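You operate a simulated robot arm through the tools that you are given. There is no shell and no other tool. Be economical: measure what you need, move in short steps, check, and stop when the job is done.

The job below is to be done with a simulated robot arm. You get a single attempt, and the scene is never put back.

Task
Start the engines by the START card.
Fine: lift the fuel guard, flip on the card's two toggles in its order, press START once at idle, then set the levers as it says.

It is judged by the outcome, as a careful person would: the job done as asked, and still so three seconds after it is handed in. It fails if anything else is knocked over, pushed out of place, dropped, spilled or broken.

Robot
A 7-joint arm with a two-finger gripper on a trunk, on a base that drives. Base frame: it is fixed to the floor where the robot stands at the start and does not move with it; the origin is under the middle of the robot, x ahead of it, y to its left, z up; the surface under the hand at the start is at about z = 75. Lengths are in cm, angles in degrees, forces in N, time in s.
With the tool pointing down near the work surface it reaches from about 38 to 78 cm from the robot's upright axis, wherever it stands. Its first joint turns from -143.0 to 143.0 degrees. Places, roughly: battery toggle [50, 10, 80]; dimmer dial [40, 0, 80]; friction dial [20, -60, 60]; fuel guard [50, 0, 80]; fuel toggle [50, 0, 80]; gear key [40, 10, 80]; glow key [20, -60, 60]; mixture slider [20, -60, 60]; pump toggle [50, 0, 80]; view key [40, 0, 80]. Payload 2.45 kg.
The TCP is the grasp point between the finger pads, 2.6 cm short of the fingertips. In the tool frame z runs along the fingers and y along their closing line. The gripper opens to 9.6 cm. The gripper's body begins 6.9 cm behind the TCP.
Orientation is told as [roll, pitch, yaw] about the base's x, y, z axes, in that order, counted from this pose: with the fingers straight down and closing along the base's y, the tool's x points along the base's -x, its y along +y and its z along -z.

Tools
- The arm moves only by the tool step_arm. Its argument "moves" is a list of rows, each a list of 2 entries, a list of its own where there are three numbers: the shift along the tool's x, y, z in units of 20 mm (1.0 is 20 mm), then the turn, a rotation vector about the tool's x, y, z in units of 8 degrees (1.0 is 8 degrees). In form: [[[tx, ty, tz], [ax, ay, az]], ...]. A call has 1 to 12 rows; each row shifts and turns the commanded pose from where the row before left it, along the tool's axes as they then stand. "jaw" is the opening, from 0 (shut) to 1 (fully open), set as the call begins (left out, the last holds). A call with a number of a shift or a turn outside -1 to 1 is refused whole. Each row takes 0.2 s and may step no farther than 5 cm and 8.6 degrees from the row before; otherwise, or with a gripper value out of range, the whole call is refused. Where a pose cannot be reached the arm comes as near as it can. A force on the tool above 40 N (or 10 N above the force at the start of the call, whichever is more), or a blocked arm, ends the call early, and 0.2 s more pass. Each finger halts on what it meets, pressing with about 28 N; the grip force reading is that of the motor and also rises with nothing between the fingers. The clock runs only during rows and for 0.2 s after the last one: add rows that do not move to give the fingers time. The reply holds the time, the measured pose of the TCP, the force on the tool along the base axes, the opening and the grip force, in the units named above and with some noise, with the torque about the TCP (base axes, N m) and any sound that the robot's microphone picked up.
- Cameras (640 x 400 px; columns grow to the right, rows downward): "scene" is now at [1.24, 12.82, 145.66]; the picture's right is [-0.65, -0.76, 0.00], its down [-0.52, 0.44, -0.74] and it looks along [0.56, -0.48, -0.68] (base axes); focal length 263 px, centre (320, 200). "wrist" rides on the gripper at [8.2, 0.3, -9.8] in the tool frame; the picture's right is [-0.04, 1.00, 0.00], its down [-0.73, -0.03, -0.68] and it looks along [-0.68, -0.03, 0.73] (tool axes); focal length 256 px, centre (320, 200). There is no depth. A picture from a camera that has moved, and an enlarged one, comes with that camera's place and axes in the base frame and with its lens.
- camera(camera): a new picture of that camera. It takes no simulated time.
- raise_lower(by): slides the trunk up (or, below 0, down) by that many cm; the arm and the scene camera ride with it, the base frame stays. It gives what a move gives, with no picture.
- steer(legs): drives the robot by 1 to 6 legs, each [ahead, turn to the left] in cm and degrees, along the robot's own axes; the way and the turn of a leg run together, so that a leg with both is an arc; at most 150 cm and 180 degrees a leg. The arm and the cameras ride along, it lands a little off, and it stops where it bumps. It gives what a move gives.
- aim_head(pan, tilt): turns the head with the scene camera to pan (to the left, within 155 degrees either way) and tilt (down, from -29 to 69), counted from straight ahead of the robot. It gives what a move gives.
- close_up(camera, box): a new picture of the part [left, top, right, bottom] of that camera's present view, enlarged. It takes no simulated time.
- finish_job(): hands the job in; it is judged then, once.

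Go step by step. Nothing tells you exact positions but the pictures and the camera data: compare them with the known pose of the tool, close in by small moves and look again before you grip or let go. The budget is 120 turns and 82 pictures, counting those below and the enlarged ones. Unless the task says otherwise, let go and move clear before handing in.

The tools are called after "Call:" as a command line: name --argument value ..., lists and objects as JSON in quotes. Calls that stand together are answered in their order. step_arm: Moves the arm, as the interface text tells. Its arguments: {"type":"object","properties":{"moves":{"type":"array"},"jaw":{"type":"number"}},"required":["moves"]} The other tools are called the same way: raise_lower (by) slides the trunk up or down; steer (legs) drives the base; aim_head (pan, tilt) turns the head that bears the scene camera; camera (camera) takes a picture; close_up (camera, box) takes an enlarged picture of a part of a camera's view; finish_job () hands the job in.

At the start:

```text
clock: 0.0
tool_pos: [41.31, -27.36, 114.49]
orientation: [-0.1, 0.0, 0.1]
wrist_force: [0.4, 1.1, -1.1]
wrist_torque: [0.0, 0.01, 0.01]
gripper_width: 9.59
gripper_force: 0.1
trunk travel left (down, up): [-50.0, 14.0]
robot x, y, heading: [0.19, -0.15, 0.1]
head pan, tilt: [-40.4, 42.6]
```

scene: 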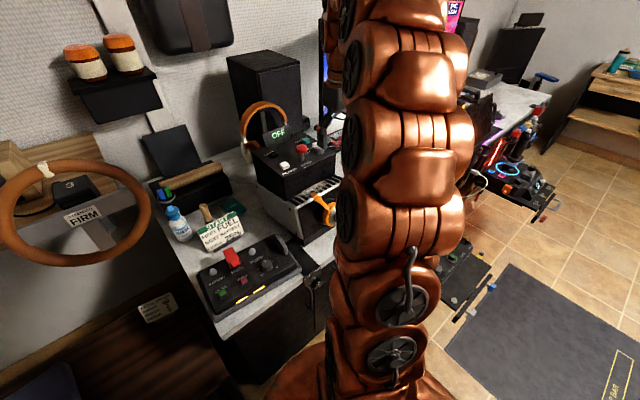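
wrist: 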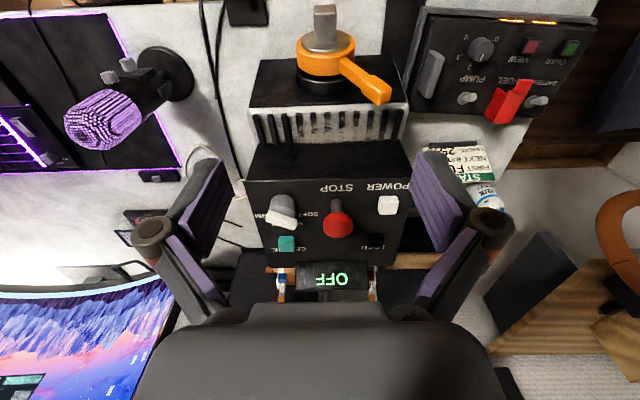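

I see a control panel with a red fuel guard, a START card, and other devices. First I read the card and panel close up.

Call:
close_up --camera "scene" --box '[180, 190, 260, 260]'

Call:
close_up --camera "scene" --box '[190, 230, 310, 320]'

Call:
close_up --camera "wrist" --box '[400, 0, 610, 180]'

Call:
aim_head --pan -75 --tilt 50

```text
5.71 times, centred on (220, 225) of scene
camera zoom: at [1.24, 12.82, 145.66], right [-0.65, -0.76, 0.0], down [-0.52, 0.44, -0.74], along [0.56, -0.48, -0.68], focal length 1502 px, centre (891, 57)
```

zoom: 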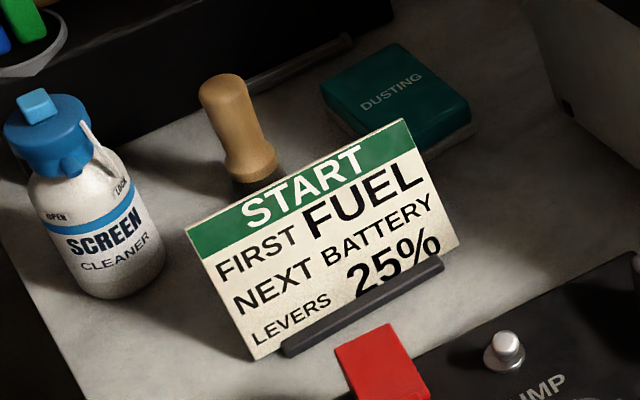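

```text
4.44 times, centred on (250, 275) of scene
camera zoom: at [1.24, 12.82, 145.66], right [-0.65, -0.76, 0.0], down [-0.52, 0.44, -0.74], along [0.56, -0.48, -0.68], focal length 1168 px, centre (631, -133)
```

zoom: 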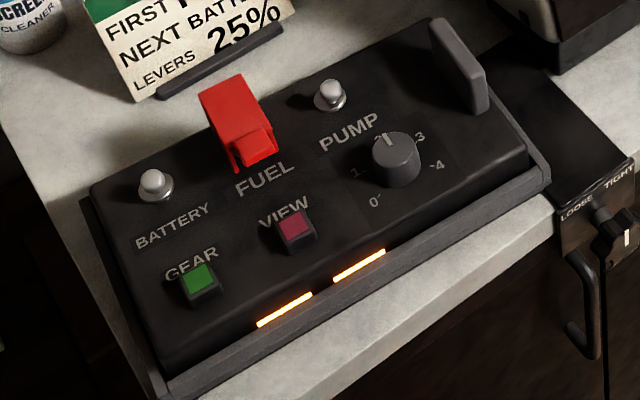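

```text
2.22 times, centred on (505, 90) of wrist
camera zoom: at [33.15, -27.1, 124.18], right [0.04, 1.0, 0.0], down [0.73, -0.03, 0.68], along [0.68, -0.03, -0.73], focal length 569 px, centre (-91, 444)
```

zoom: 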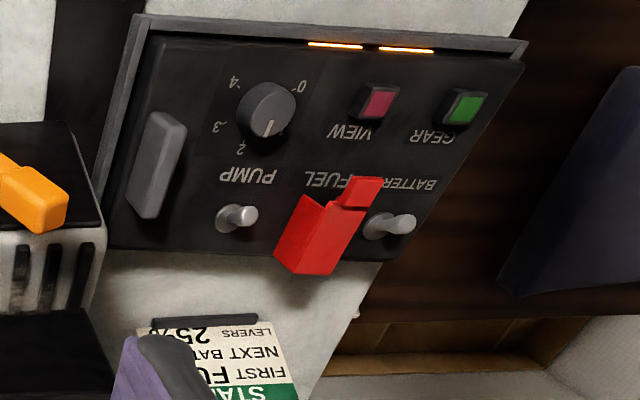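

```text
clock: 1.0
tool_pos: [41.29, -27.3, 114.54]
orientation: [-0.1, -0.1, 0.1]
wrist_force: [-0.3, -0.1, 0.6]
wrist_torque: [-0.01, 0.05, -0.03]
gripper_width: 9.58
gripper_force: 0.2
trunk travel left (down, up): [-50.0, 14.0]
robot x, y, heading: [0.21, 0.12, 0.0]
head pan, tilt: [-75.0, 50.0]
```

The card says: first FUEL, next BATTERY, levers 25%. Now I look for the throttle quadrant and START button to the right.

Call:
camera --camera "scene"

```text
76 pictures are left
camera scene: at [-3.09, 10.78, 144.63], right [-0.97, -0.26, 0.0], down [-0.2, 0.74, -0.64], along [0.17, -0.62, -0.77], focal length 263 px, centre (320, 200)
```

scene: 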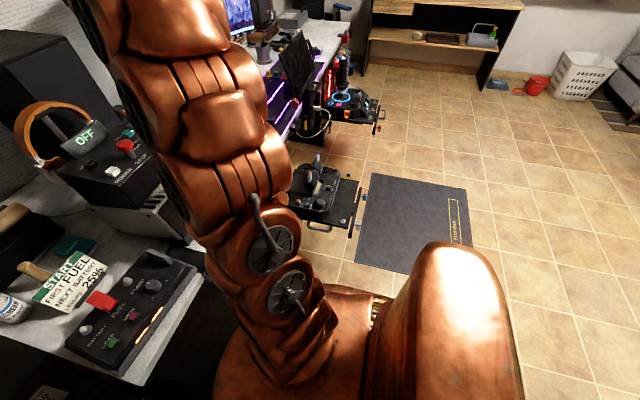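

Call:
close_up --camera "scene" --box '[270, 150, 390, 240]'

Call:
close_up --camera "scene" --box '[230, 20, 400, 140]'

Call:
close_up --camera "scene" --box '[20, 90, 200, 225]'

```text
4.44 times, centred on (330, 195) of scene
camera zoom: at [-3.09, 10.78, 144.63], right [-0.97, -0.26, 0.0], down [-0.2, 0.74, -0.64], along [0.17, -0.62, -0.77], focal length 1168 px, centre (276, 222)
```

zoom: 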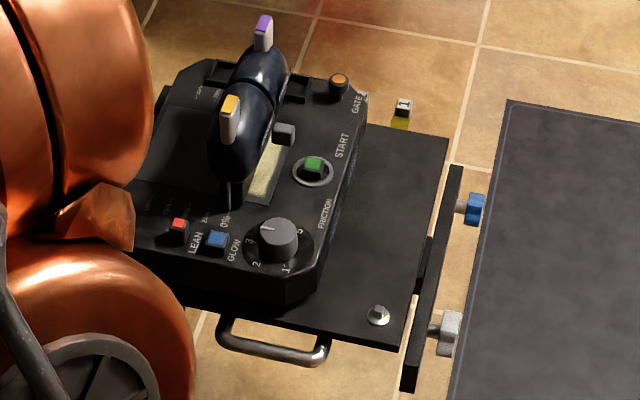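

```text
3.33 times, centred on (315, 80) of scene
camera zoom: at [-3.09, 10.78, 144.63], right [-0.97, -0.26, 0.0], down [-0.2, 0.74, -0.64], along [0.17, -0.62, -0.77], focal length 876 px, centre (337, 600)
```

zoom: 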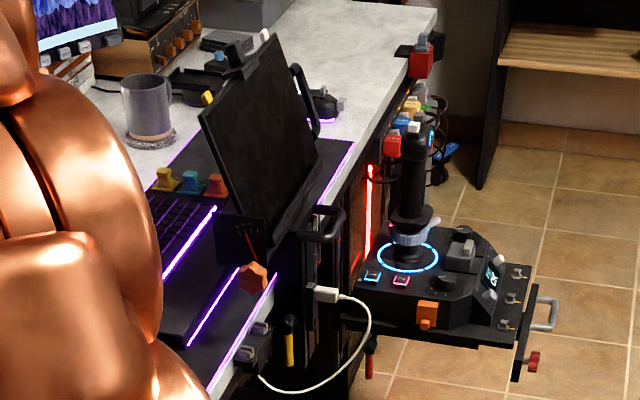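

```text
2.96 times, centred on (110, 158) of scene
camera zoom: at [-3.09, 10.78, 144.63], right [-0.97, -0.26, 0.0], down [-0.2, 0.74, -0.64], along [0.17, -0.62, -0.77], focal length 779 px, centre (942, 326)
```

zoom: 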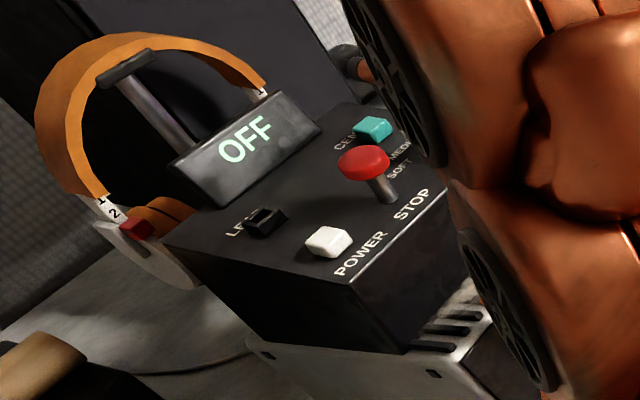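

The throttle unit with START and two levers stands to the right, low. I first work on the overhead panel: bring the wrist camera above it, fingers shut.

Call:
step_arm --moves '[[[0, 1, 0], [0, 0, 0]], [[0, 1, 0], [0, 0, 0]], [[0, 1, 0], [0, 0, 0]], [[0, 1, 0], [0, 0, 0]], [[0, 1, 0], [0, 0, 0]], [[0, 1, 0], [0, 0, 0]], [[0, 1, 0], [0, 0, 0]], [[0, 1, 0], [0, 0, 0]], [[0, 1, 0], [0, 0, 0]], [[0, 1, 0], [0, 0, 0]], [[0, 1, 0], [0, 0, 0]], [[0, 1, 0], [0, 0, 0]]]' --jaw 0

Call:
step_arm --moves '[[[0, 1, 0.8], [0, 0, 0]], [[0, 1, 0.8], [0, 0, 0]], [[0, 1, 0.8], [0, 0, 0]], [[0, 0.2, 0.8], [0, 0, 0]], [[0, 0, 0.8], [0, 0, 0]], [[0, 0, 0.8], [0, 0, 0]], [[0.3, 0, 0.8], [0, 0, 0]], [[0, 0, 0], [0, 0, 0]]]'

Call:
camera --camera "wrist"

```text
clock: 3.6
tool_pos: [41.24, -3.37, 114.35]
orientation: [0.0, 0.0, -0.1]
wrist_force: [-0.1, 0.3, 1.0]
wrist_torque: [-0.03, 0.02, 0.0]
gripper_width: 0.01
gripper_force: 27.6
trunk travel left (down, up): [-50.0, 14.0]
robot x, y, heading: [0.56, -0.09, 0.1]
head pan, tilt: [-75.0, 50.0]
```

```text
clock: 5.4
tool_pos: [40.85, 3.03, 103.28]
orientation: [0.1, 0.0, 0.1]
wrist_force: [-0.4, 0.9, -0.1]
wrist_torque: [0.01, -0.04, -0.02]
gripper_width: 0.0
gripper_force: 27.6
trunk travel left (down, up): [-50.0, 14.0]
robot x, y, heading: [-0.09, -0.19, 0.1]
head pan, tilt: [-75.0, 50.0]
```

```text
72 pictures are left
camera wrist: at [32.62, 3.22, 113.02], right [0.04, 1.0, 0.0], down [0.73, -0.03, 0.68], along [0.68, -0.03, -0.73], focal length 256 px, centre (320, 200)
```

wrist: 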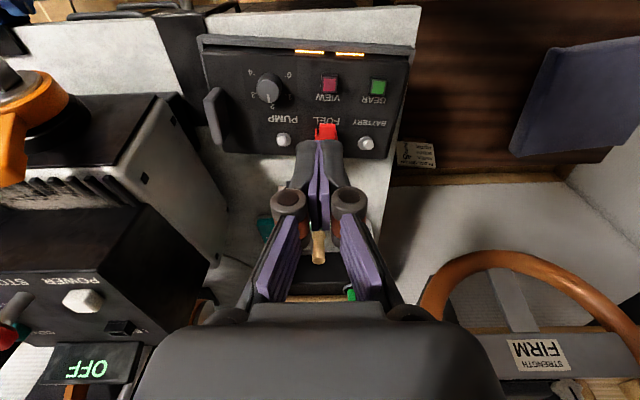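

The fingers hide the guard from this angle. I turn the head to the panel for a second view.

Call:
aim_head --pan -8 --tilt 50

Call:
camera --camera "scene"

Call:
close_up --camera "wrist" --box '[190, 30, 430, 180]'

```text
clock: 6.8
tool_pos: [40.67, 2.97, 103.39]
orientation: [0.0, 0.1, 0.2]
wrist_force: [0.2, -0.7, -0.5]
wrist_torque: [0.01, 0.02, 0.01]
gripper_width: 0.01
gripper_force: 28.2
trunk travel left (down, up): [-50.0, 14.0]
robot x, y, heading: [-0.29, 0.22, 0.1]
head pan, tilt: [-8.0, 50.0]
```

```text
71 pictures are left
camera scene: at [2.53, 17.15, 144.63], right [-0.14, -0.99, 0.0], down [-0.76, 0.11, -0.64], along [0.64, -0.09, -0.77], focal length 263 px, centre (320, 200)
```

scene: 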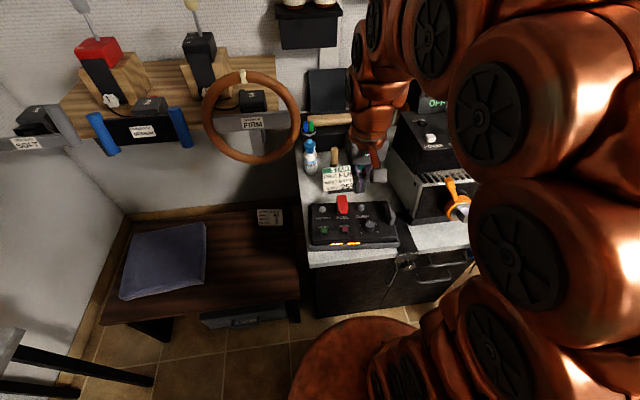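

```text
2.67 times, centred on (310, 105) of wrist
camera zoom: at [32.63, 3.21, 113.03], right [0.04, 1.0, 0.0], down [0.73, -0.03, 0.68], along [0.68, -0.03, -0.73], focal length 683 px, centre (347, 453)
```

zoom: 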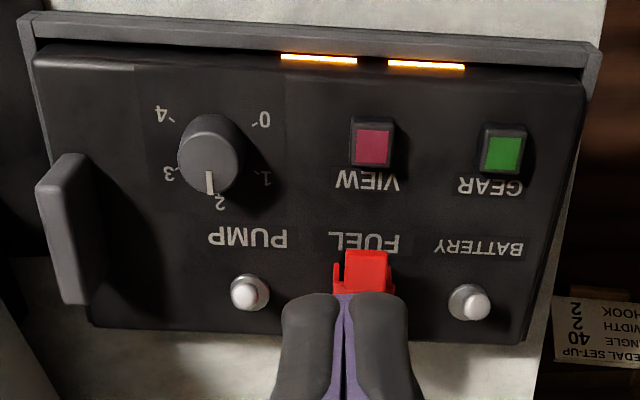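

Call:
close_up --camera "scene" --box '[300, 180, 410, 260]'

```text
5.00 times, centred on (355, 220) of scene
camera zoom: at [2.53, 17.15, 144.63], right [-0.14, -0.99, 0.0], down [-0.76, 0.11, -0.64], along [0.64, -0.09, -0.77], focal length 1314 px, centre (145, 100)
```

zoom: 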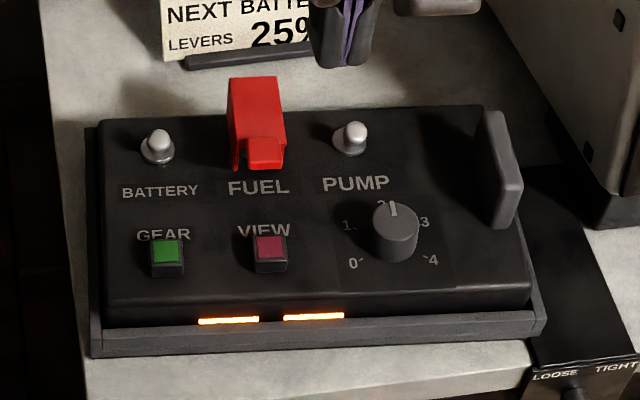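

Guard is about 3 cm wide at y≈3.3, from front lip x≈49.5 to back x≈55, top z≈81. I open the jaws to about 6 cm and come closer so I can look between the fingers.

Call:
step_arm --moves '[[[-0.5, 0, 0.8], [0, 0, 0]], [[-0.5, 0, 0.8], [0, 0, 0]], [[-0.5, 0, 0.8], [0, 0, 0]], [[-0.5, 0, 0.8], [0, 0, 0]], [[-0.4, 0.1, 0.8], [0, 0, 0]], [[0, 0.1, 0.8], [0, 0, 0]], [[0, 0, 0], [0, 0, 0]]]' --jaw 0.6

Call:
camera --camera "wrist"

Call:
close_up --camera "scene" --box '[300, 160, 410, 240]'

```text
clock: 8.4
tool_pos: [45.5, 3.6, 93.59]
orientation: [-0.1, 0.1, 0.1]
wrist_force: [-0.8, 0.5, 0.5]
wrist_torque: [0.02, -0.01, 0.02]
gripper_width: 5.75
gripper_force: 0.1
trunk travel left (down, up): [-50.0, 14.0]
robot x, y, heading: [0.36, -0.5, -0.0]
head pan, tilt: [-8.0, 50.0]
```

```text
68 pictures are left
camera wrist: at [37.36, 3.77, 103.38], right [0.04, 1.0, 0.0], down [0.73, -0.03, 0.68], along [0.68, -0.03, -0.73], focal length 256 px, centre (320, 200)
```

wrist: 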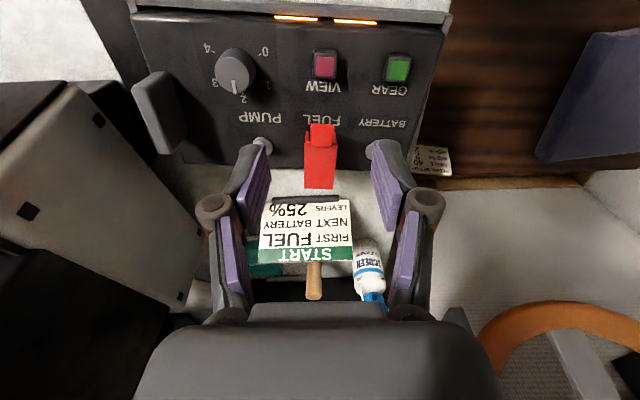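

```text
5.00 times, centred on (355, 200) of scene
camera zoom: at [2.53, 17.16, 144.63], right [-0.14, -0.99, 0.0], down [-0.76, 0.11, -0.64], along [0.64, -0.09, -0.77], focal length 1314 px, centre (145, 200)
```

zoom: 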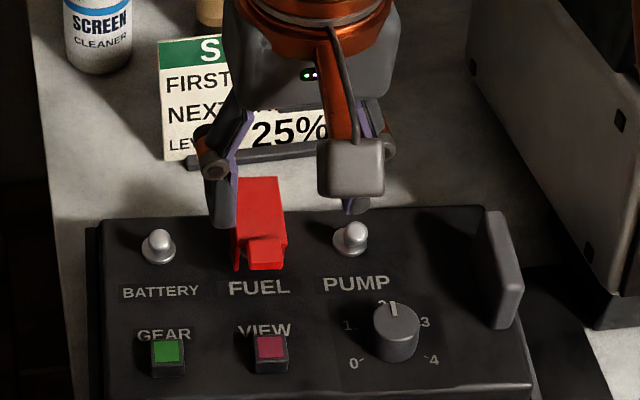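

Call:
close_up --camera "wrist" --box '[240, 90, 400, 210]'

```text
3.33 times, centred on (320, 150) of wrist
camera zoom: at [37.36, 3.77, 103.38], right [0.04, 1.0, 0.0], down [0.73, -0.03, 0.68], along [0.68, -0.03, -0.73], focal length 853 px, centre (320, 367)
```

zoom: 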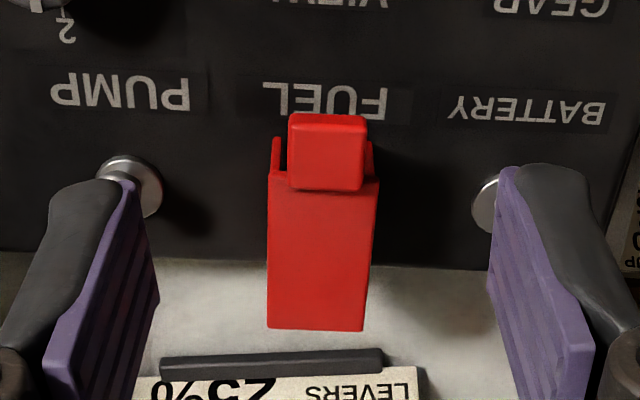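

Guard cover is ~3.2 cm wide, top z≈82, centred y≈3.2. I lower the open fingers around its front part.

Call:
step_arm --moves '[[[-0.45, -0.04, 0.8], [0, 0, 0]], [[-0.45, -0.04, 0.8], [0, 0, 0]], [[-0.45, -0.04, 0.8], [0, 0, 0]], [[-0.45, -0.04, 0.8], [0, 0, 0]], [[-0.45, 0, 0.8], [0, 0, 0]], [[-0.4, 0, 0.7], [0, 0, 0]], [[0, 0, 0.4], [0, 0, 0]], [[0, 0, 0], [0, 0, 0]]]'

Call:
close_up --camera "wrist" --box '[220, 60, 420, 210]'

Call:
close_up --camera "scene" --box '[300, 160, 410, 240]'

```text
clock: 10.2
tool_pos: [50.87, 3.23, 83.56]
orientation: [0.1, 0.1, 0.1]
wrist_force: [0.1, -0.2, 1.5]
wrist_torque: [-0.03, 0.02, 0.0]
gripper_width: 5.75
gripper_force: 0.1
trunk travel left (down, up): [-50.0, 14.0]
robot x, y, heading: [0.09, 0.06, -0.1]
head pan, tilt: [-8.0, 50.0]
```

```text
2.67 times, centred on (320, 135) of wrist
camera zoom: at [42.66, 3.44, 93.18], right [0.04, 1.0, 0.0], down [0.73, -0.03, 0.68], along [0.68, -0.03, -0.73], focal length 683 px, centre (320, 373)
```

zoom: 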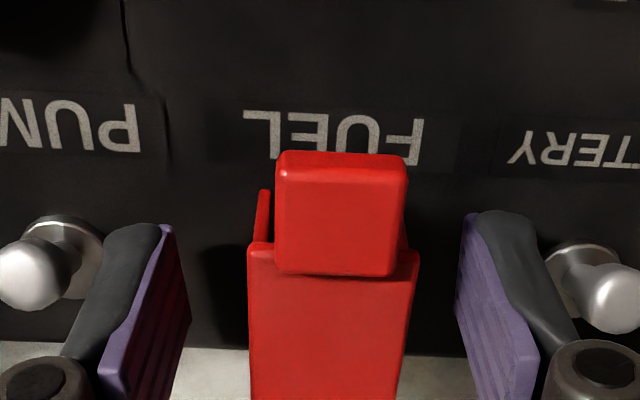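

```text
5.00 times, centred on (355, 200) of scene
camera zoom: at [2.54, 17.16, 144.63], right [-0.14, -0.99, 0.0], down [-0.76, 0.11, -0.64], along [0.64, -0.09, -0.77], focal length 1314 px, centre (145, 200)
```

zoom: 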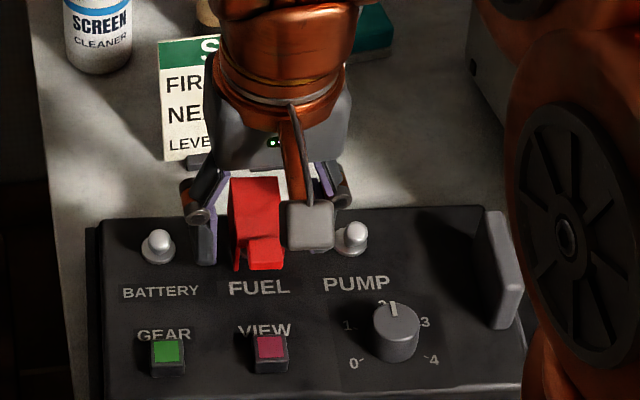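

The fingers straddle the guard; I shift 0.3 cm left and close on it.

Call:
step_arm --moves '[[[0, 0.12, 0.15], [0, 0, 0]], [[0, 0, 0], [0, 0, 0]]]'

Call:
step_arm --moves '[[[0, 0, 0], [0, 0, 0]], [[0, 0, 0], [0, 0, 0]], [[0, 0, 0], [0, 0, 0]], [[0, 0, 0], [0, 0, 0]]]' --jaw 0.2

Call:
close_up --camera "wrist" --box '[220, 60, 420, 210]'

```text
clock: 10.8
tool_pos: [50.75, 3.57, 83.25]
orientation: [0.0, 0.0, 0.0]
wrist_force: [0.1, 0.0, -0.2]
wrist_torque: [-0.03, -0.05, -0.01]
gripper_width: 5.8
gripper_force: 0.0
trunk travel left (down, up): [-50.0, 14.0]
robot x, y, heading: [-0.13, 0.2, 0.0]
head pan, tilt: [-8.0, 50.0]
```

```text
clock: 11.8
tool_pos: [50.89, 3.53, 83.26]
orientation: [0.0, 0.0, 0.0]
wrist_force: [-0.1, -0.3, 2.0]
wrist_torque: [0.0, -0.06, -0.5]
gripper_width: 3.11
gripper_force: 27.9
trunk travel left (down, up): [-50.0, 14.0]
robot x, y, heading: [0.19, -0.02, 0.2]
head pan, tilt: [-8.0, 50.0]
```

```text
2.67 times, centred on (320, 135) of wrist
camera zoom: at [42.66, 3.67, 92.9], right [0.04, 1.0, 0.0], down [0.73, -0.03, 0.68], along [0.68, -0.03, -0.73], focal length 683 px, centre (320, 373)
```

zoom: 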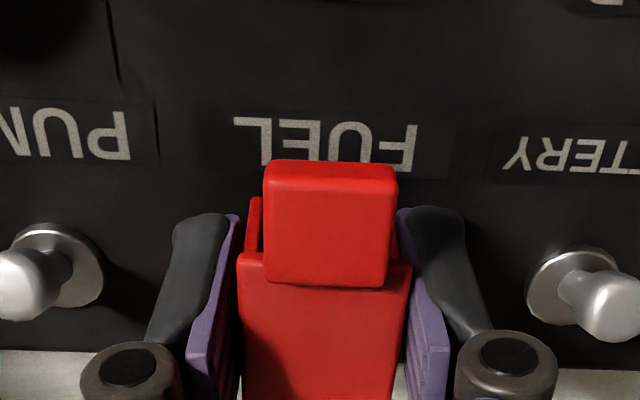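

Gripped (3.1 cm). I lift the guard along an arc about its rear hinge, tilting with it.

Call:
step_arm --moves '[[[-0.175, 0, -0.27], [0, 0.75, 0]], [[-0.187, 0, -0.276], [0, 0.75, 0]], [[-0.185, 0, -0.264], [0, 0.75, 0]], [[-0.2, 0, -0.266], [0, 0.75, 0]]]'

Call:
close_up --camera "wrist" --box '[220, 60, 420, 210]'

Call:
close_up --camera "scene" --box '[300, 160, 410, 240]'

```text
clock: 12.8
tool_pos: [52.52, 3.53, 85.08]
orientation: [0.0, 24.2, 0.1]
wrist_force: [-7.6, 2.3, -5.6]
wrist_torque: [0.57, 0.28, -0.93]
gripper_width: 3.16
gripper_force: 28.0
trunk travel left (down, up): [-50.0, 14.0]
robot x, y, heading: [-0.12, -0.27, 0.1]
head pan, tilt: [-8.0, 50.0]
```

```text
2.67 times, centred on (320, 135) of wrist
camera zoom: at [49.06, 3.63, 97.29], right [0.04, 1.0, -0.02], down [0.95, -0.03, 0.32], along [0.32, -0.03, -0.95], focal length 683 px, centre (320, 373)
```

zoom: 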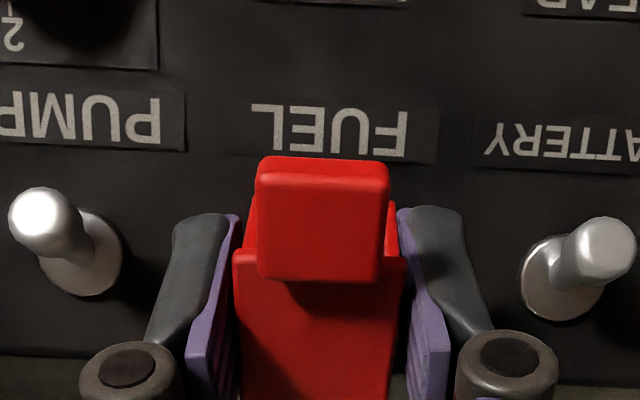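

```text
5.00 times, centred on (355, 200) of scene
camera zoom: at [2.5, 17.16, 144.63], right [-0.14, -0.99, 0.0], down [-0.76, 0.11, -0.64], along [0.64, -0.09, -0.77], focal length 1314 px, centre (145, 200)
```

zoom: 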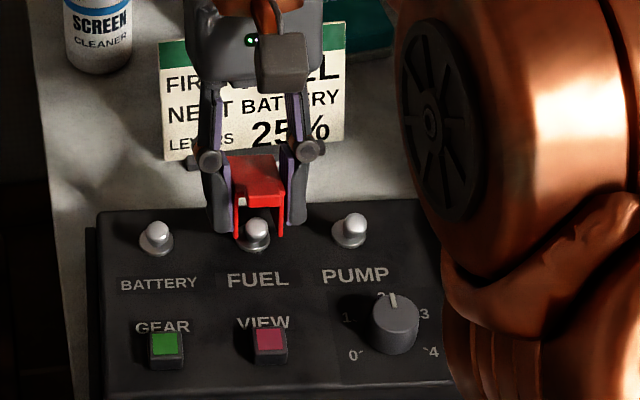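

The guard swings open and follows the gripper, with the fuel toggle now visible beneath it. I continue the arc.

Call:
step_arm --moves '[[[-0.2, 0, -0.24], [0, 0.9, 0]], [[-0.2, 0, -0.24], [0, 0.9, 0]], [[-0.2, 0, -0.22], [0, 0.9, 0]]]'

Call:
close_up --camera "scene" --box '[300, 140, 410, 220]'

```text
clock: 13.6
tool_pos: [52.76, 3.21, 84.66]
orientation: [0.0, 41.9, -0.1]
wrist_force: [18.2, -7.7, 3.4]
wrist_torque: [-0.06, -0.82, -0.88]
gripper_width: 3.22
gripper_force: 28.1
out of reach, approached as far as the arm can: row 3
trunk travel left (down, up): [-50.0, 14.0]
robot x, y, heading: [0.15, -0.18, -0.0]
head pan, tilt: [-8.0, 50.0]
```

```text
5.00 times, centred on (355, 180) of scene
camera zoom: at [2.67, 17.11, 144.65], right [-0.14, -0.99, 0.0], down [-0.76, 0.11, -0.64], along [0.64, -0.09, -0.77], focal length 1314 px, centre (145, 300)
```

zoom: 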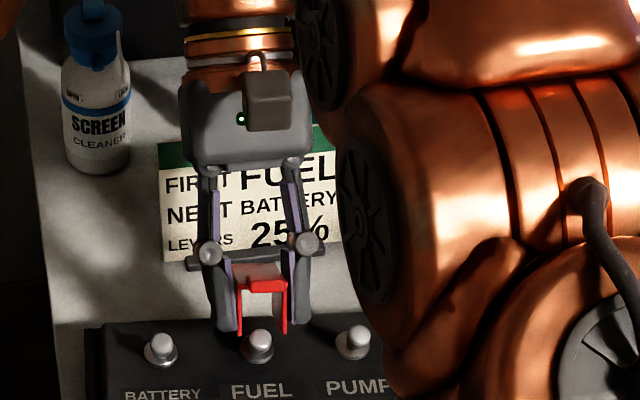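

The tilt hits an arm limit, so I continue by moving back/up while untilting the hand a bit.

Call:
step_arm --moves '[[[-0.05, 0, -0.32], [0, -0.7, 0]], [[-0.05, 0, -0.32], [0, -0.7, 0]], [[-0.2, 0, -0.3], [0, -0.4, 0]]]'

Call:
close_up --camera "scene" --box '[300, 140, 410, 220]'

Call:
close_up --camera "wrist" --box '[220, 60, 420, 210]'

```text
clock: 14.4
tool_pos: [54.39, 3.48, 85.98]
orientation: [0.0, 27.6, 0.0]
wrist_force: [-0.2, 0.8, -1.5]
wrist_torque: [-0.11, 0.07, -0.15]
gripper_width: 2.94
gripper_force: 28.2
trunk travel left (down, up): [-50.0, 14.0]
robot x, y, heading: [-0.25, 0.15, -0.3]
head pan, tilt: [-8.0, 50.0]
```

```text
5.00 times, centred on (355, 180) of scene
camera zoom: at [2.55, 17.16, 144.63], right [-0.14, -0.99, 0.0], down [-0.76, 0.11, -0.64], along [0.64, -0.09, -0.77], focal length 1314 px, centre (145, 300)
```

zoom: 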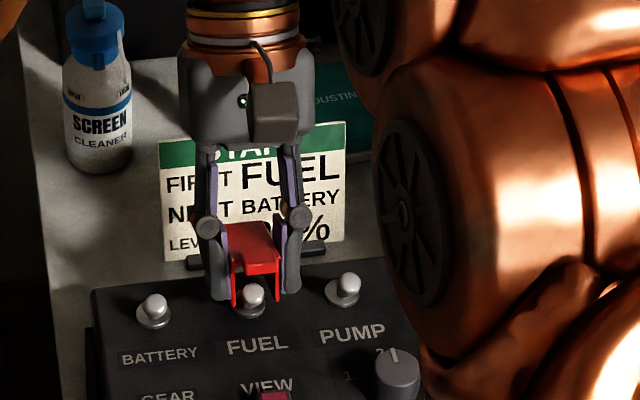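

```text
2.67 times, centred on (320, 135) of wrist
camera zoom: at [51.65, 3.6, 98.28], right [0.03, 1.0, -0.02], down [0.96, -0.03, 0.26], along [0.26, -0.03, -0.96], focal length 683 px, centre (320, 373)
```

zoom: 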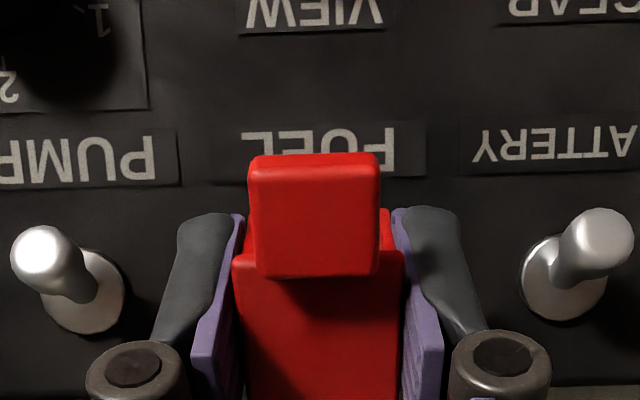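

The panel itself seems to have shifted; I check the wider view before doing anything more.

Call:
close_up --camera "scene" --box '[280, 140, 440, 260]'

```text
3.33 times, centred on (360, 200) of scene
camera zoom: at [2.55, 17.16, 144.63], right [-0.14, -0.99, 0.0], down [-0.76, 0.11, -0.64], along [0.64, -0.09, -0.77], focal length 876 px, centre (187, 200)
```

zoom: 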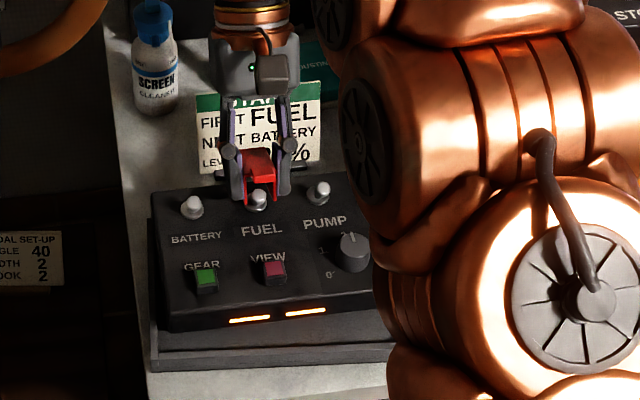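

The panel moved along with the held guard. I retrace to the earlier pose, which should bring it back where it sat.

Call:
step_arm --moves '[[[0.21, 0, 0.28], [0, -0.15, 0]], [[0.21, 0, 0.28], [0, -0.15, 0]], [[0.21, 0, 0.28], [0, -0.15, 0]], [[0, 0, 0], [0, 0, 0]]]'

Call:
close_up --camera "scene" --box '[280, 140, 440, 260]'

```text
clock: 15.4
tool_pos: [52.55, 3.28, 85.12]
orientation: [0.0, 24.0, 0.1]
wrist_force: [7.0, 1.3, 15.4]
wrist_torque: [0.06, -0.69, 0.02]
gripper_width: 2.94
gripper_force: 28.1
trunk travel left (down, up): [-50.0, 14.0]
robot x, y, heading: [0.28, 0.34, -0.1]
head pan, tilt: [-8.0, 50.0]
```

```text
3.33 times, centred on (360, 200) of scene
camera zoom: at [2.52, 17.16, 144.63], right [-0.14, -0.99, 0.0], down [-0.76, 0.11, -0.64], along [0.64, -0.09, -0.77], focal length 876 px, centre (187, 200)
```

zoom: 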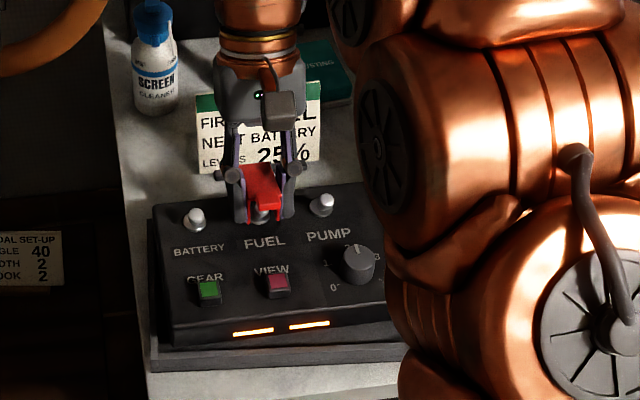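

The panel came most of the way back but still sits about 1.5 cm off. I release the guard and rise to look clearly.

Call:
step_arm --moves '[[[0, 0, 0], [0, 0, 0]], [[0, 0, 0], [0, 0, 0]], [[0, 0, 0], [0, 0, 0]], [[0, 0, 0], [0, 0, 0]]]' --jaw 0.6

Call:
step_arm --moves '[[[0, 0, -1], [0, 0, 0]], [[0, 0, -1], [0, 0, 0]], [[0, 0, -1], [0, -0.6, 0]], [[0.3, 0, -1], [0, -0.6, 0]], [[0.6, 0, -1], [0, -0.6, 0]], [[0.8, 0, -0.8], [0, -0.6, 0]], [[0.8, 0, -0.6], [0, -0.6, 0]], [[0.8, 0, 0], [0, 0, 0]], [[0.8, 0, 0], [0, 0, 0]], [[0.8, 0, 0], [0, 0, 0]], [[0, 0, 0], [0, 0, 0]]]'

Call:
camera --camera "wrist"

Call:
close_up --camera "scene" --box '[280, 140, 440, 260]'

```text
clock: 16.4
tool_pos: [52.38, 3.33, 84.92]
orientation: [0.1, 24.1, 0.1]
wrist_force: [-0.6, 0.7, 0.2]
wrist_torque: [0.0, 0.02, 0.0]
gripper_width: 5.74
gripper_force: 0.1
trunk travel left (down, up): [-50.0, 14.0]
robot x, y, heading: [0.18, -0.22, -0.4]
head pan, tilt: [-8.0, 50.0]
```

```text
clock: 18.8
tool_pos: [46.84, 3.35, 97.98]
orientation: [-0.1, 0.0, 0.0]
wrist_force: [-0.4, 0.0, -0.3]
wrist_torque: [0.0, 0.03, 0.0]
gripper_width: 5.75
gripper_force: 0.1
trunk travel left (down, up): [-50.0, 14.0]
robot x, y, heading: [-0.05, 0.09, -0.1]
head pan, tilt: [-8.0, 50.0]
```

```text
55 pictures are left
camera wrist: at [38.66, 3.57, 107.6], right [0.04, 1.0, 0.0], down [0.73, -0.03, 0.68], along [0.68, -0.03, -0.73], focal length 256 px, centre (320, 200)
```

wrist: 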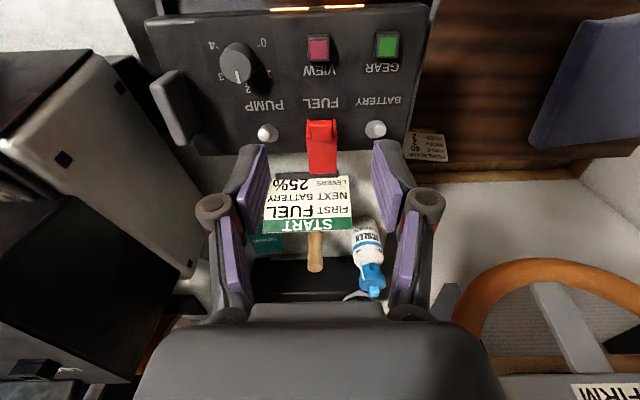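

```text
3.33 times, centred on (360, 200) of scene
camera zoom: at [2.54, 17.16, 144.63], right [-0.14, -0.99, 0.0], down [-0.76, 0.11, -0.64], along [0.64, -0.09, -0.77], focal length 876 px, centre (187, 200)
```

zoom: 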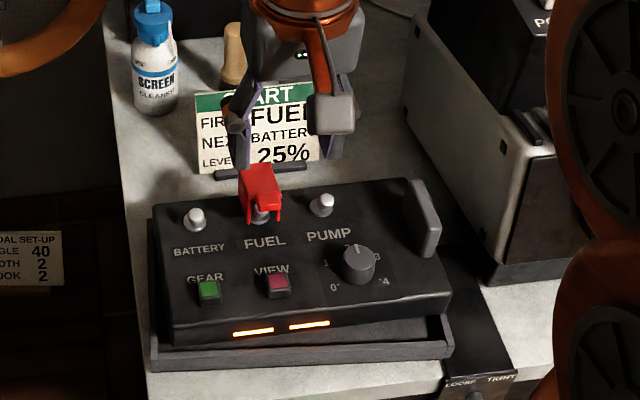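

The guard stays half open by itself, and the panel has been skewed about 1–3 cm back (more on its right). I'll nudge its rear right edge forward again with shut fingers, going first to a point behind it.

Call:
step_arm --moves '[[[-0.85, -0.88, 0], [0, 0, 0]], [[-0.85, -0.88, 0], [0, 0, 0]], [[-0.85, -0.88, 0], [0, 0, 0]], [[-0.85, -0.88, 0], [0, 0, 0]], [[-0.85, -0.88, 0], [0, 0, 0]], [[-0.85, -0.88, 0], [0, 0, 0]], [[-0.85, -0.88, 0.5], [0, 0, 0]], [[0, 0, 1], [0, 0, 0]], [[0, 0, 1], [0, 0, 0]], [[0, 0, 0], [0, 0, 0]]]' --jaw 0

Call:
close_up --camera "scene" --box '[280, 140, 440, 260]'

Call:
camera --camera "wrist"

```text
clock: 21.0
tool_pos: [58.61, -9.13, 92.99]
orientation: [-0.1, 0.0, 0.0]
wrist_force: [0.4, 0.1, 0.4]
wrist_torque: [0.02, 0.0, 0.02]
gripper_width: 0.0
gripper_force: 28.0
trunk travel left (down, up): [-50.0, 14.0]
robot x, y, heading: [-0.03, -0.05, -0.1]
head pan, tilt: [-8.0, 50.0]
```

```text
3.33 times, centred on (360, 200) of scene
camera zoom: at [2.54, 17.15, 144.63], right [-0.14, -0.99, 0.0], down [-0.76, 0.11, -0.64], along [0.64, -0.09, -0.77], focal length 876 px, centre (187, 200)
```

zoom: 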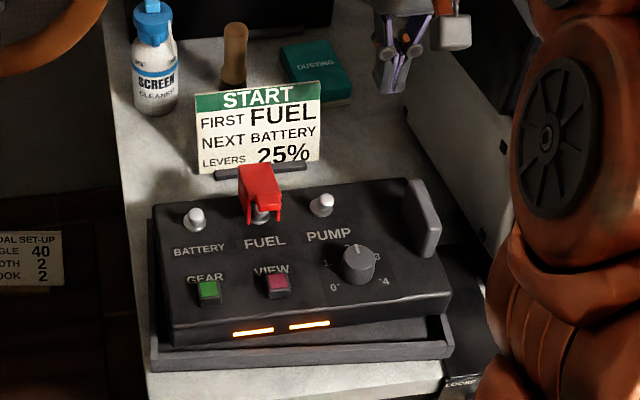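

```text
52 pictures are left
camera wrist: at [50.44, -8.93, 102.64], right [0.04, 1.0, 0.0], down [0.73, -0.03, 0.68], along [0.68, -0.03, -0.73], focal length 256 px, centre (320, 200)
```

wrist: 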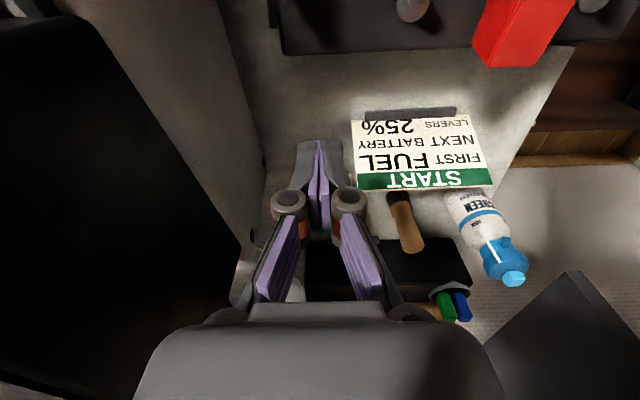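

The space behind the panel is clear. I go down and pull gently toward the robot.

Call:
step_arm --moves '[[[0, 0, 1], [0, 0, 0]], [[0, 0, 1], [0, 0, 0]], [[0, 0, 1], [0, 0, 0]], [[0, 0, 1], [0, 0, 0]], [[0, 0, 1], [0, 0, 0]], [[0, 0, 1], [0, 0, 0]], [[0, 0, 0.5], [0, 0, 0]], [[0, 0, 0], [0, 0, 0]]]'

Call:
step_arm --moves '[[[0.3, 0, 0], [0, 0, 0]], [[0.3, 0, 0], [0, 0, 0]], [[0.2, 0, 0], [0, 0, 0]], [[0.2, 0, 0], [0, 0, 0]], [[0.2, 0, 0], [0, 0, 0]], [[0.2, 0, 0], [0, 0, 0]], [[0.2, 0, 0], [0, 0, 0]], [[0.2, 0, 0], [0, 0, 0]], [[0, 0, 0], [0, 0, 0]]]'

Call:
close_up --camera "scene" --box '[280, 140, 440, 260]'

```text
clock: 22.8
tool_pos: [58.56, -9.01, 79.95]
orientation: [0.0, 0.0, 0.1]
wrist_force: [0.4, -0.6, -0.4]
wrist_torque: [-0.04, -0.01, -0.01]
gripper_width: 0.0
gripper_force: 27.6
trunk travel left (down, up): [-50.0, 14.0]
robot x, y, heading: [0.08, -0.31, 0.2]
head pan, tilt: [-8.0, 50.0]
```

```text
clock: 24.8
tool_pos: [55.13, -8.98, 79.97]
orientation: [0.0, -0.1, 0.1]
wrist_force: [6.2, 1.8, 16.9]
wrist_torque: [0.02, -0.02, 0.03]
gripper_width: 0.64
gripper_force: 28.5
trunk travel left (down, up): [-50.0, 14.0]
robot x, y, heading: [-0.17, -0.28, -0.2]
head pan, tilt: [-8.0, 50.0]
```

```text
3.33 times, centred on (360, 200) of scene
camera zoom: at [2.5, 17.18, 144.65], right [-0.14, -0.99, 0.0], down [-0.76, 0.11, -0.64], along [0.64, -0.09, -0.77], focal length 876 px, centre (187, 200)
```

zoom: 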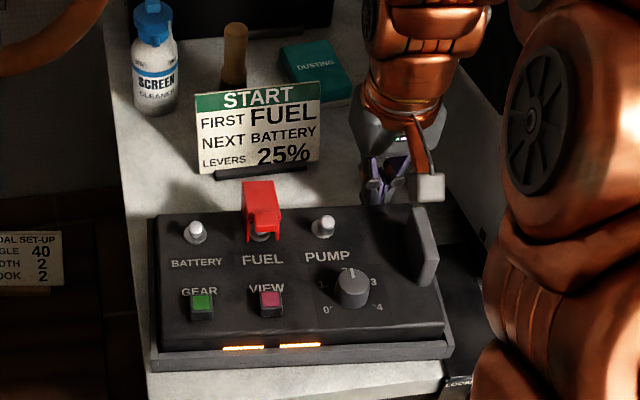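

The panel is back to its original place within pixel accuracy. I back off and rise.

Call:
step_arm --moves '[[[-0.3, 0, -0.1], [0, 0, 0]], [[-0.4, 0, -0.3], [0, 0, 0]], [[0, 0, -1], [0, 0, 0]], [[0, 0, -1], [0, 0, 0]], [[0, 0, -1], [0, 0, 0]], [[0, 0, -1], [0, 0, 0]], [[0, 0, -1], [0, 0, 0]], [[0, 0, -1], [0, 0, 0]], [[0, 0, 0], [0, 0, 0]]]'

Call:
close_up --camera "scene" --box '[300, 180, 410, 260]'

```text
clock: 26.8
tool_pos: [56.44, -9.04, 92.74]
orientation: [0.0, 0.2, 0.1]
wrist_force: [0.3, 0.3, 0.2]
wrist_torque: [-0.02, -0.03, -0.04]
gripper_width: 0.01
gripper_force: 27.9
trunk travel left (down, up): [-50.0, 14.0]
robot x, y, heading: [0.12, 0.15, -0.2]
head pan, tilt: [-8.0, 50.0]
```

```text
5.00 times, centred on (355, 220) of scene
camera zoom: at [2.54, 17.15, 144.63], right [-0.14, -0.99, 0.0], down [-0.76, 0.11, -0.64], along [0.64, -0.09, -0.77], focal length 1314 px, centre (145, 100)
```

zoom: 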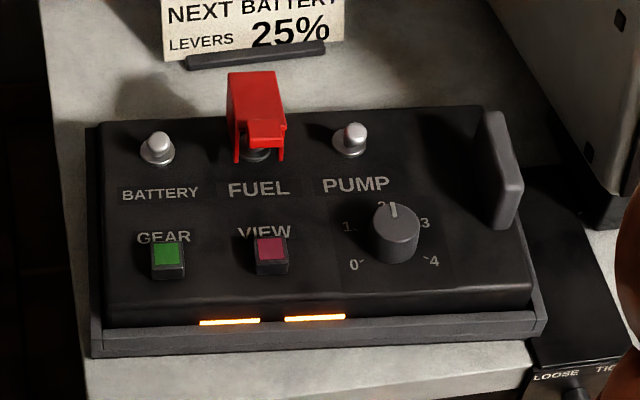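

The panel is seated again exactly as at first. To open the guard farther by pure rotation about its hinge, I'll grip it with the hand tilted forward and then roll the hand back. First I move over and tilt.

Call:
step_arm --moves '[[[0, 0, -1], [0, 0, 0]], [[0.3, 1, -1], [0, 0, 0]], [[0.5, 1, -0.5], [0, 0, 0]], [[0.5, 1, 0], [0, 0, 0]], [[0.5, 1, 0], [0, 0, 0]], [[0.5, 1, 0], [0, 0, 0]], [[0.5, 1, 0], [0, 0, 0]], [[0.5, 0.22, 0], [0, -0.94, 0]], [[0, 0, 0], [0, -0.94, 0]], [[0, 0, 0], [0, -0.94, 0]], [[0, 0, 0], [0, -0.94, 0]], [[0, 0, 0], [0, 0, 0]]]' --jaw 0.6

Call:
camera --camera "wrist"

```text
clock: 29.4
tool_pos: [49.87, 3.38, 97.74]
orientation: [0.1, -30.1, 0.1]
wrist_force: [0.0, 0.7, -0.1]
wrist_torque: [0.0, 0.0, -0.01]
gripper_width: 5.75
gripper_force: 0.0
trunk travel left (down, up): [-50.0, 14.0]
robot x, y, heading: [-0.25, -0.06, 0.1]
head pan, tilt: [-8.0, 50.0]
```

```text
49 pictures are left
camera wrist: at [37.85, 3.6, 102.03], right [0.03, 1.0, 0.02], down [0.29, -0.03, 0.96], along [0.96, -0.03, -0.29], focal length 256 px, centre (320, 200)
```

wrist: 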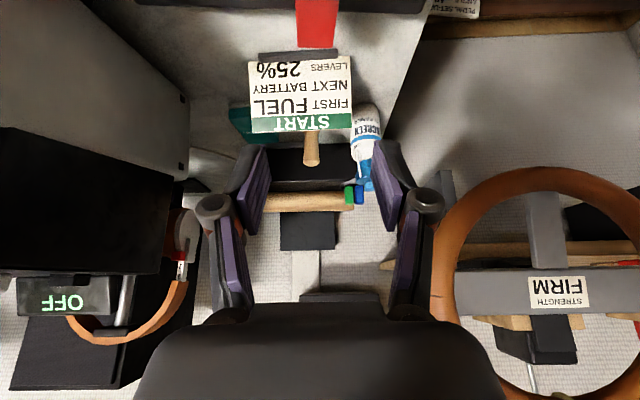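

Call:
step_arm --moves '[[[0.32, 0, 0.87], [0, 0, 0]], [[0.32, 0, 0.87], [0, 0, 0]], [[0.32, 0, 0.87], [0, 0, 0]], [[0.32, 0, 0.87], [0, 0, 0]], [[0.32, 0, 0.87], [0, 0, 0]], [[0.32, 0, 0.87], [0, 0, 0]], [[0, 0, 0], [0, 0, 0]]]'

Call:
camera --camera "wrist"

Call:
close_up --camera "scene" --box '[300, 160, 410, 240]'

```text
clock: 31.0
tool_pos: [51.78, 3.53, 86.75]
orientation: [0.0, -30.0, 0.1]
wrist_force: [0.1, 0.1, -0.4]
wrist_torque: [0.0, 0.01, 0.01]
gripper_width: 5.74
gripper_force: 0.0
trunk travel left (down, up): [-50.0, 14.0]
robot x, y, heading: [-0.06, 0.03, -0.1]
head pan, tilt: [-8.0, 50.0]
```

```text
48 pictures are left
camera wrist: at [39.79, 3.69, 91.04], right [0.03, 1.0, 0.02], down [0.3, -0.03, 0.95], along [0.95, -0.03, -0.3], focal length 256 px, centre (320, 200)
```

wrist: 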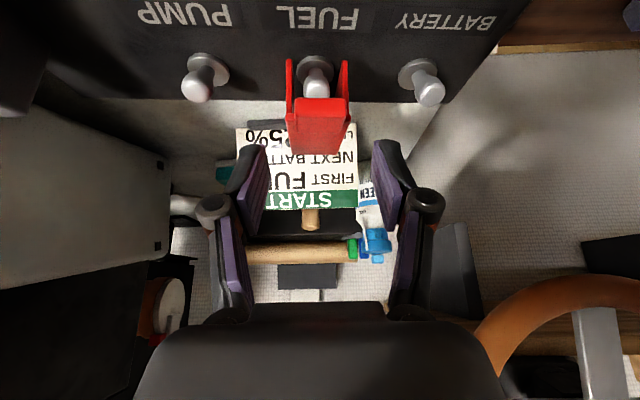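

```text
5.00 times, centred on (355, 200) of scene
camera zoom: at [2.53, 17.16, 144.63], right [-0.14, -0.99, 0.0], down [-0.76, 0.11, -0.64], along [0.64, -0.09, -0.77], focal length 1314 px, centre (145, 200)
```

zoom: 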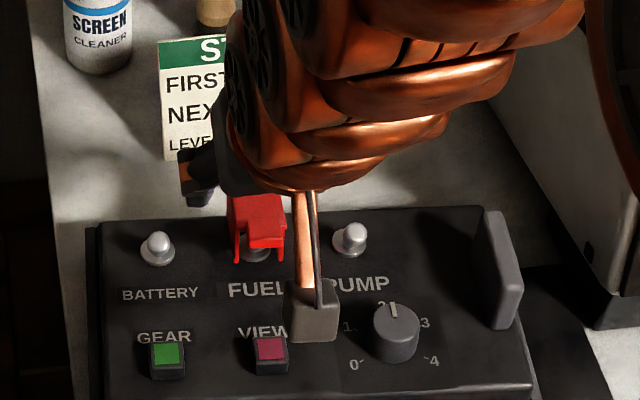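

Call:
step_arm --moves '[[[0.25, 0, 0.43], [0, 0, 0]], [[0.25, 0, 0.43], [0, 0, 0]], [[0.25, 0, 0.3], [0, 0, 0]], [[0, 0, 0], [0, 0, 0]]]'

Call:
close_up --camera "wrist" --box '[200, 20, 440, 200]'

```text
clock: 32.0
tool_pos: [51.65, 3.35, 84.01]
orientation: [0.0, -30.1, 0.2]
wrist_force: [0.0, -0.2, 0.4]
wrist_torque: [-0.01, 0.02, 0.04]
gripper_width: 5.74
gripper_force: 0.0
trunk travel left (down, up): [-50.0, 14.0]
robot x, y, heading: [0.2, 0.29, 0.2]
head pan, tilt: [-8.0, 50.0]
```

```text
2.22 times, centred on (320, 110) of wrist
camera zoom: at [39.54, 3.61, 88.27], right [0.03, 1.0, 0.02], down [0.29, -0.03, 0.96], along [0.95, -0.03, -0.3], focal length 569 px, centre (320, 400)
```

zoom: 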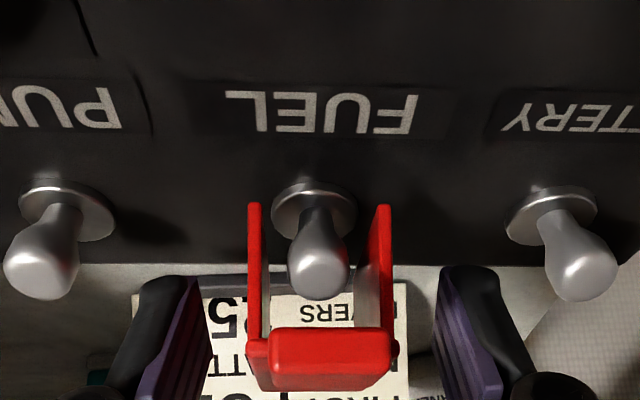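

The fingers straddle the raised guard nicely. I close on it.

Call:
step_arm --moves '[[[0, 0, 0], [0, 0, 0]], [[0, 0, 0], [0, 0, 0]], [[0, 0, 0], [0, 0, 0]], [[0, 0, 0], [0, 0, 0]]]' --jaw 0.2

Call:
close_up --camera "wrist" --box '[200, 20, 440, 200]'

```text
clock: 33.0
tool_pos: [51.64, 3.46, 83.95]
orientation: [0.0, -30.2, 0.0]
wrist_force: [4.1, 0.0, -0.2]
wrist_torque: [-0.44, -0.12, -1.0]
gripper_width: 3.11
gripper_force: 28.0
trunk travel left (down, up): [-50.0, 14.0]
robot x, y, heading: [-0.07, 0.1, 0.2]
head pan, tilt: [-8.0, 50.0]
```

```text
2.22 times, centred on (320, 110) of wrist
camera zoom: at [39.57, 3.62, 88.28], right [0.03, 1.0, 0.02], down [0.29, -0.03, 0.96], along [0.96, -0.03, -0.29], focal length 569 px, centre (320, 400)
```

zoom: 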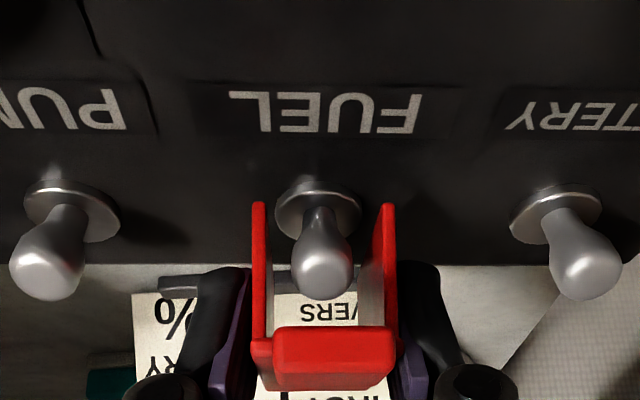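

Gripped. Now I roll the hand back about the hinge, first 18°.

Call:
step_arm --moves '[[[-0.256, 0, -0.068], [0, 0.75, 0]], [[-0.256, 0, -0.068], [0, 0.75, 0]], [[-0.256, 0, -0.068], [0, 0.75, 0]]]'

Call:
close_up --camera "scene" --box '[300, 180, 410, 260]'

Call:
close_up --camera "wrist" --box '[200, 20, 440, 200]'

```text
clock: 33.8
tool_pos: [52.75, 3.42, 84.93]
orientation: [0.0, -11.9, 0.0]
wrist_force: [4.7, -2.0, 0.9]
wrist_torque: [0.0, -0.18, -0.9]
gripper_width: 3.1
gripper_force: 27.8
trunk travel left (down, up): [-50.0, 14.0]
robot x, y, heading: [-0.07, -0.35, 0.1]
head pan, tilt: [-8.0, 50.0]
```

```text
5.00 times, centred on (355, 220) of scene
camera zoom: at [2.56, 17.14, 144.63], right [-0.14, -0.99, 0.0], down [-0.76, 0.11, -0.64], along [0.64, -0.09, -0.77], focal length 1314 px, centre (145, 100)
```

zoom: 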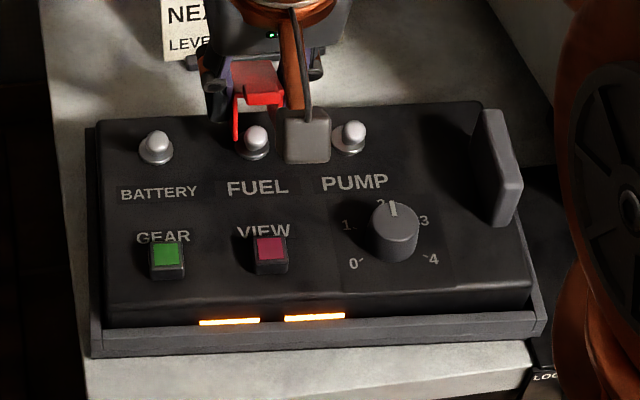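

```text
2.22 times, centred on (320, 110) of wrist
camera zoom: at [42.74, 3.55, 92.73], right [0.04, 1.0, 0.01], down [0.58, -0.03, 0.82], along [0.82, -0.03, -0.58], focal length 569 px, centre (320, 400)
```

zoom: 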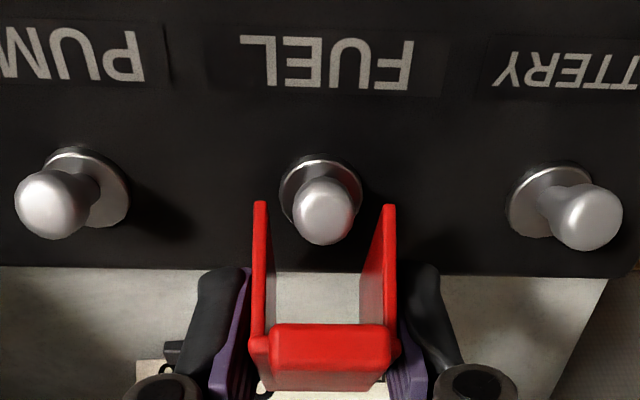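

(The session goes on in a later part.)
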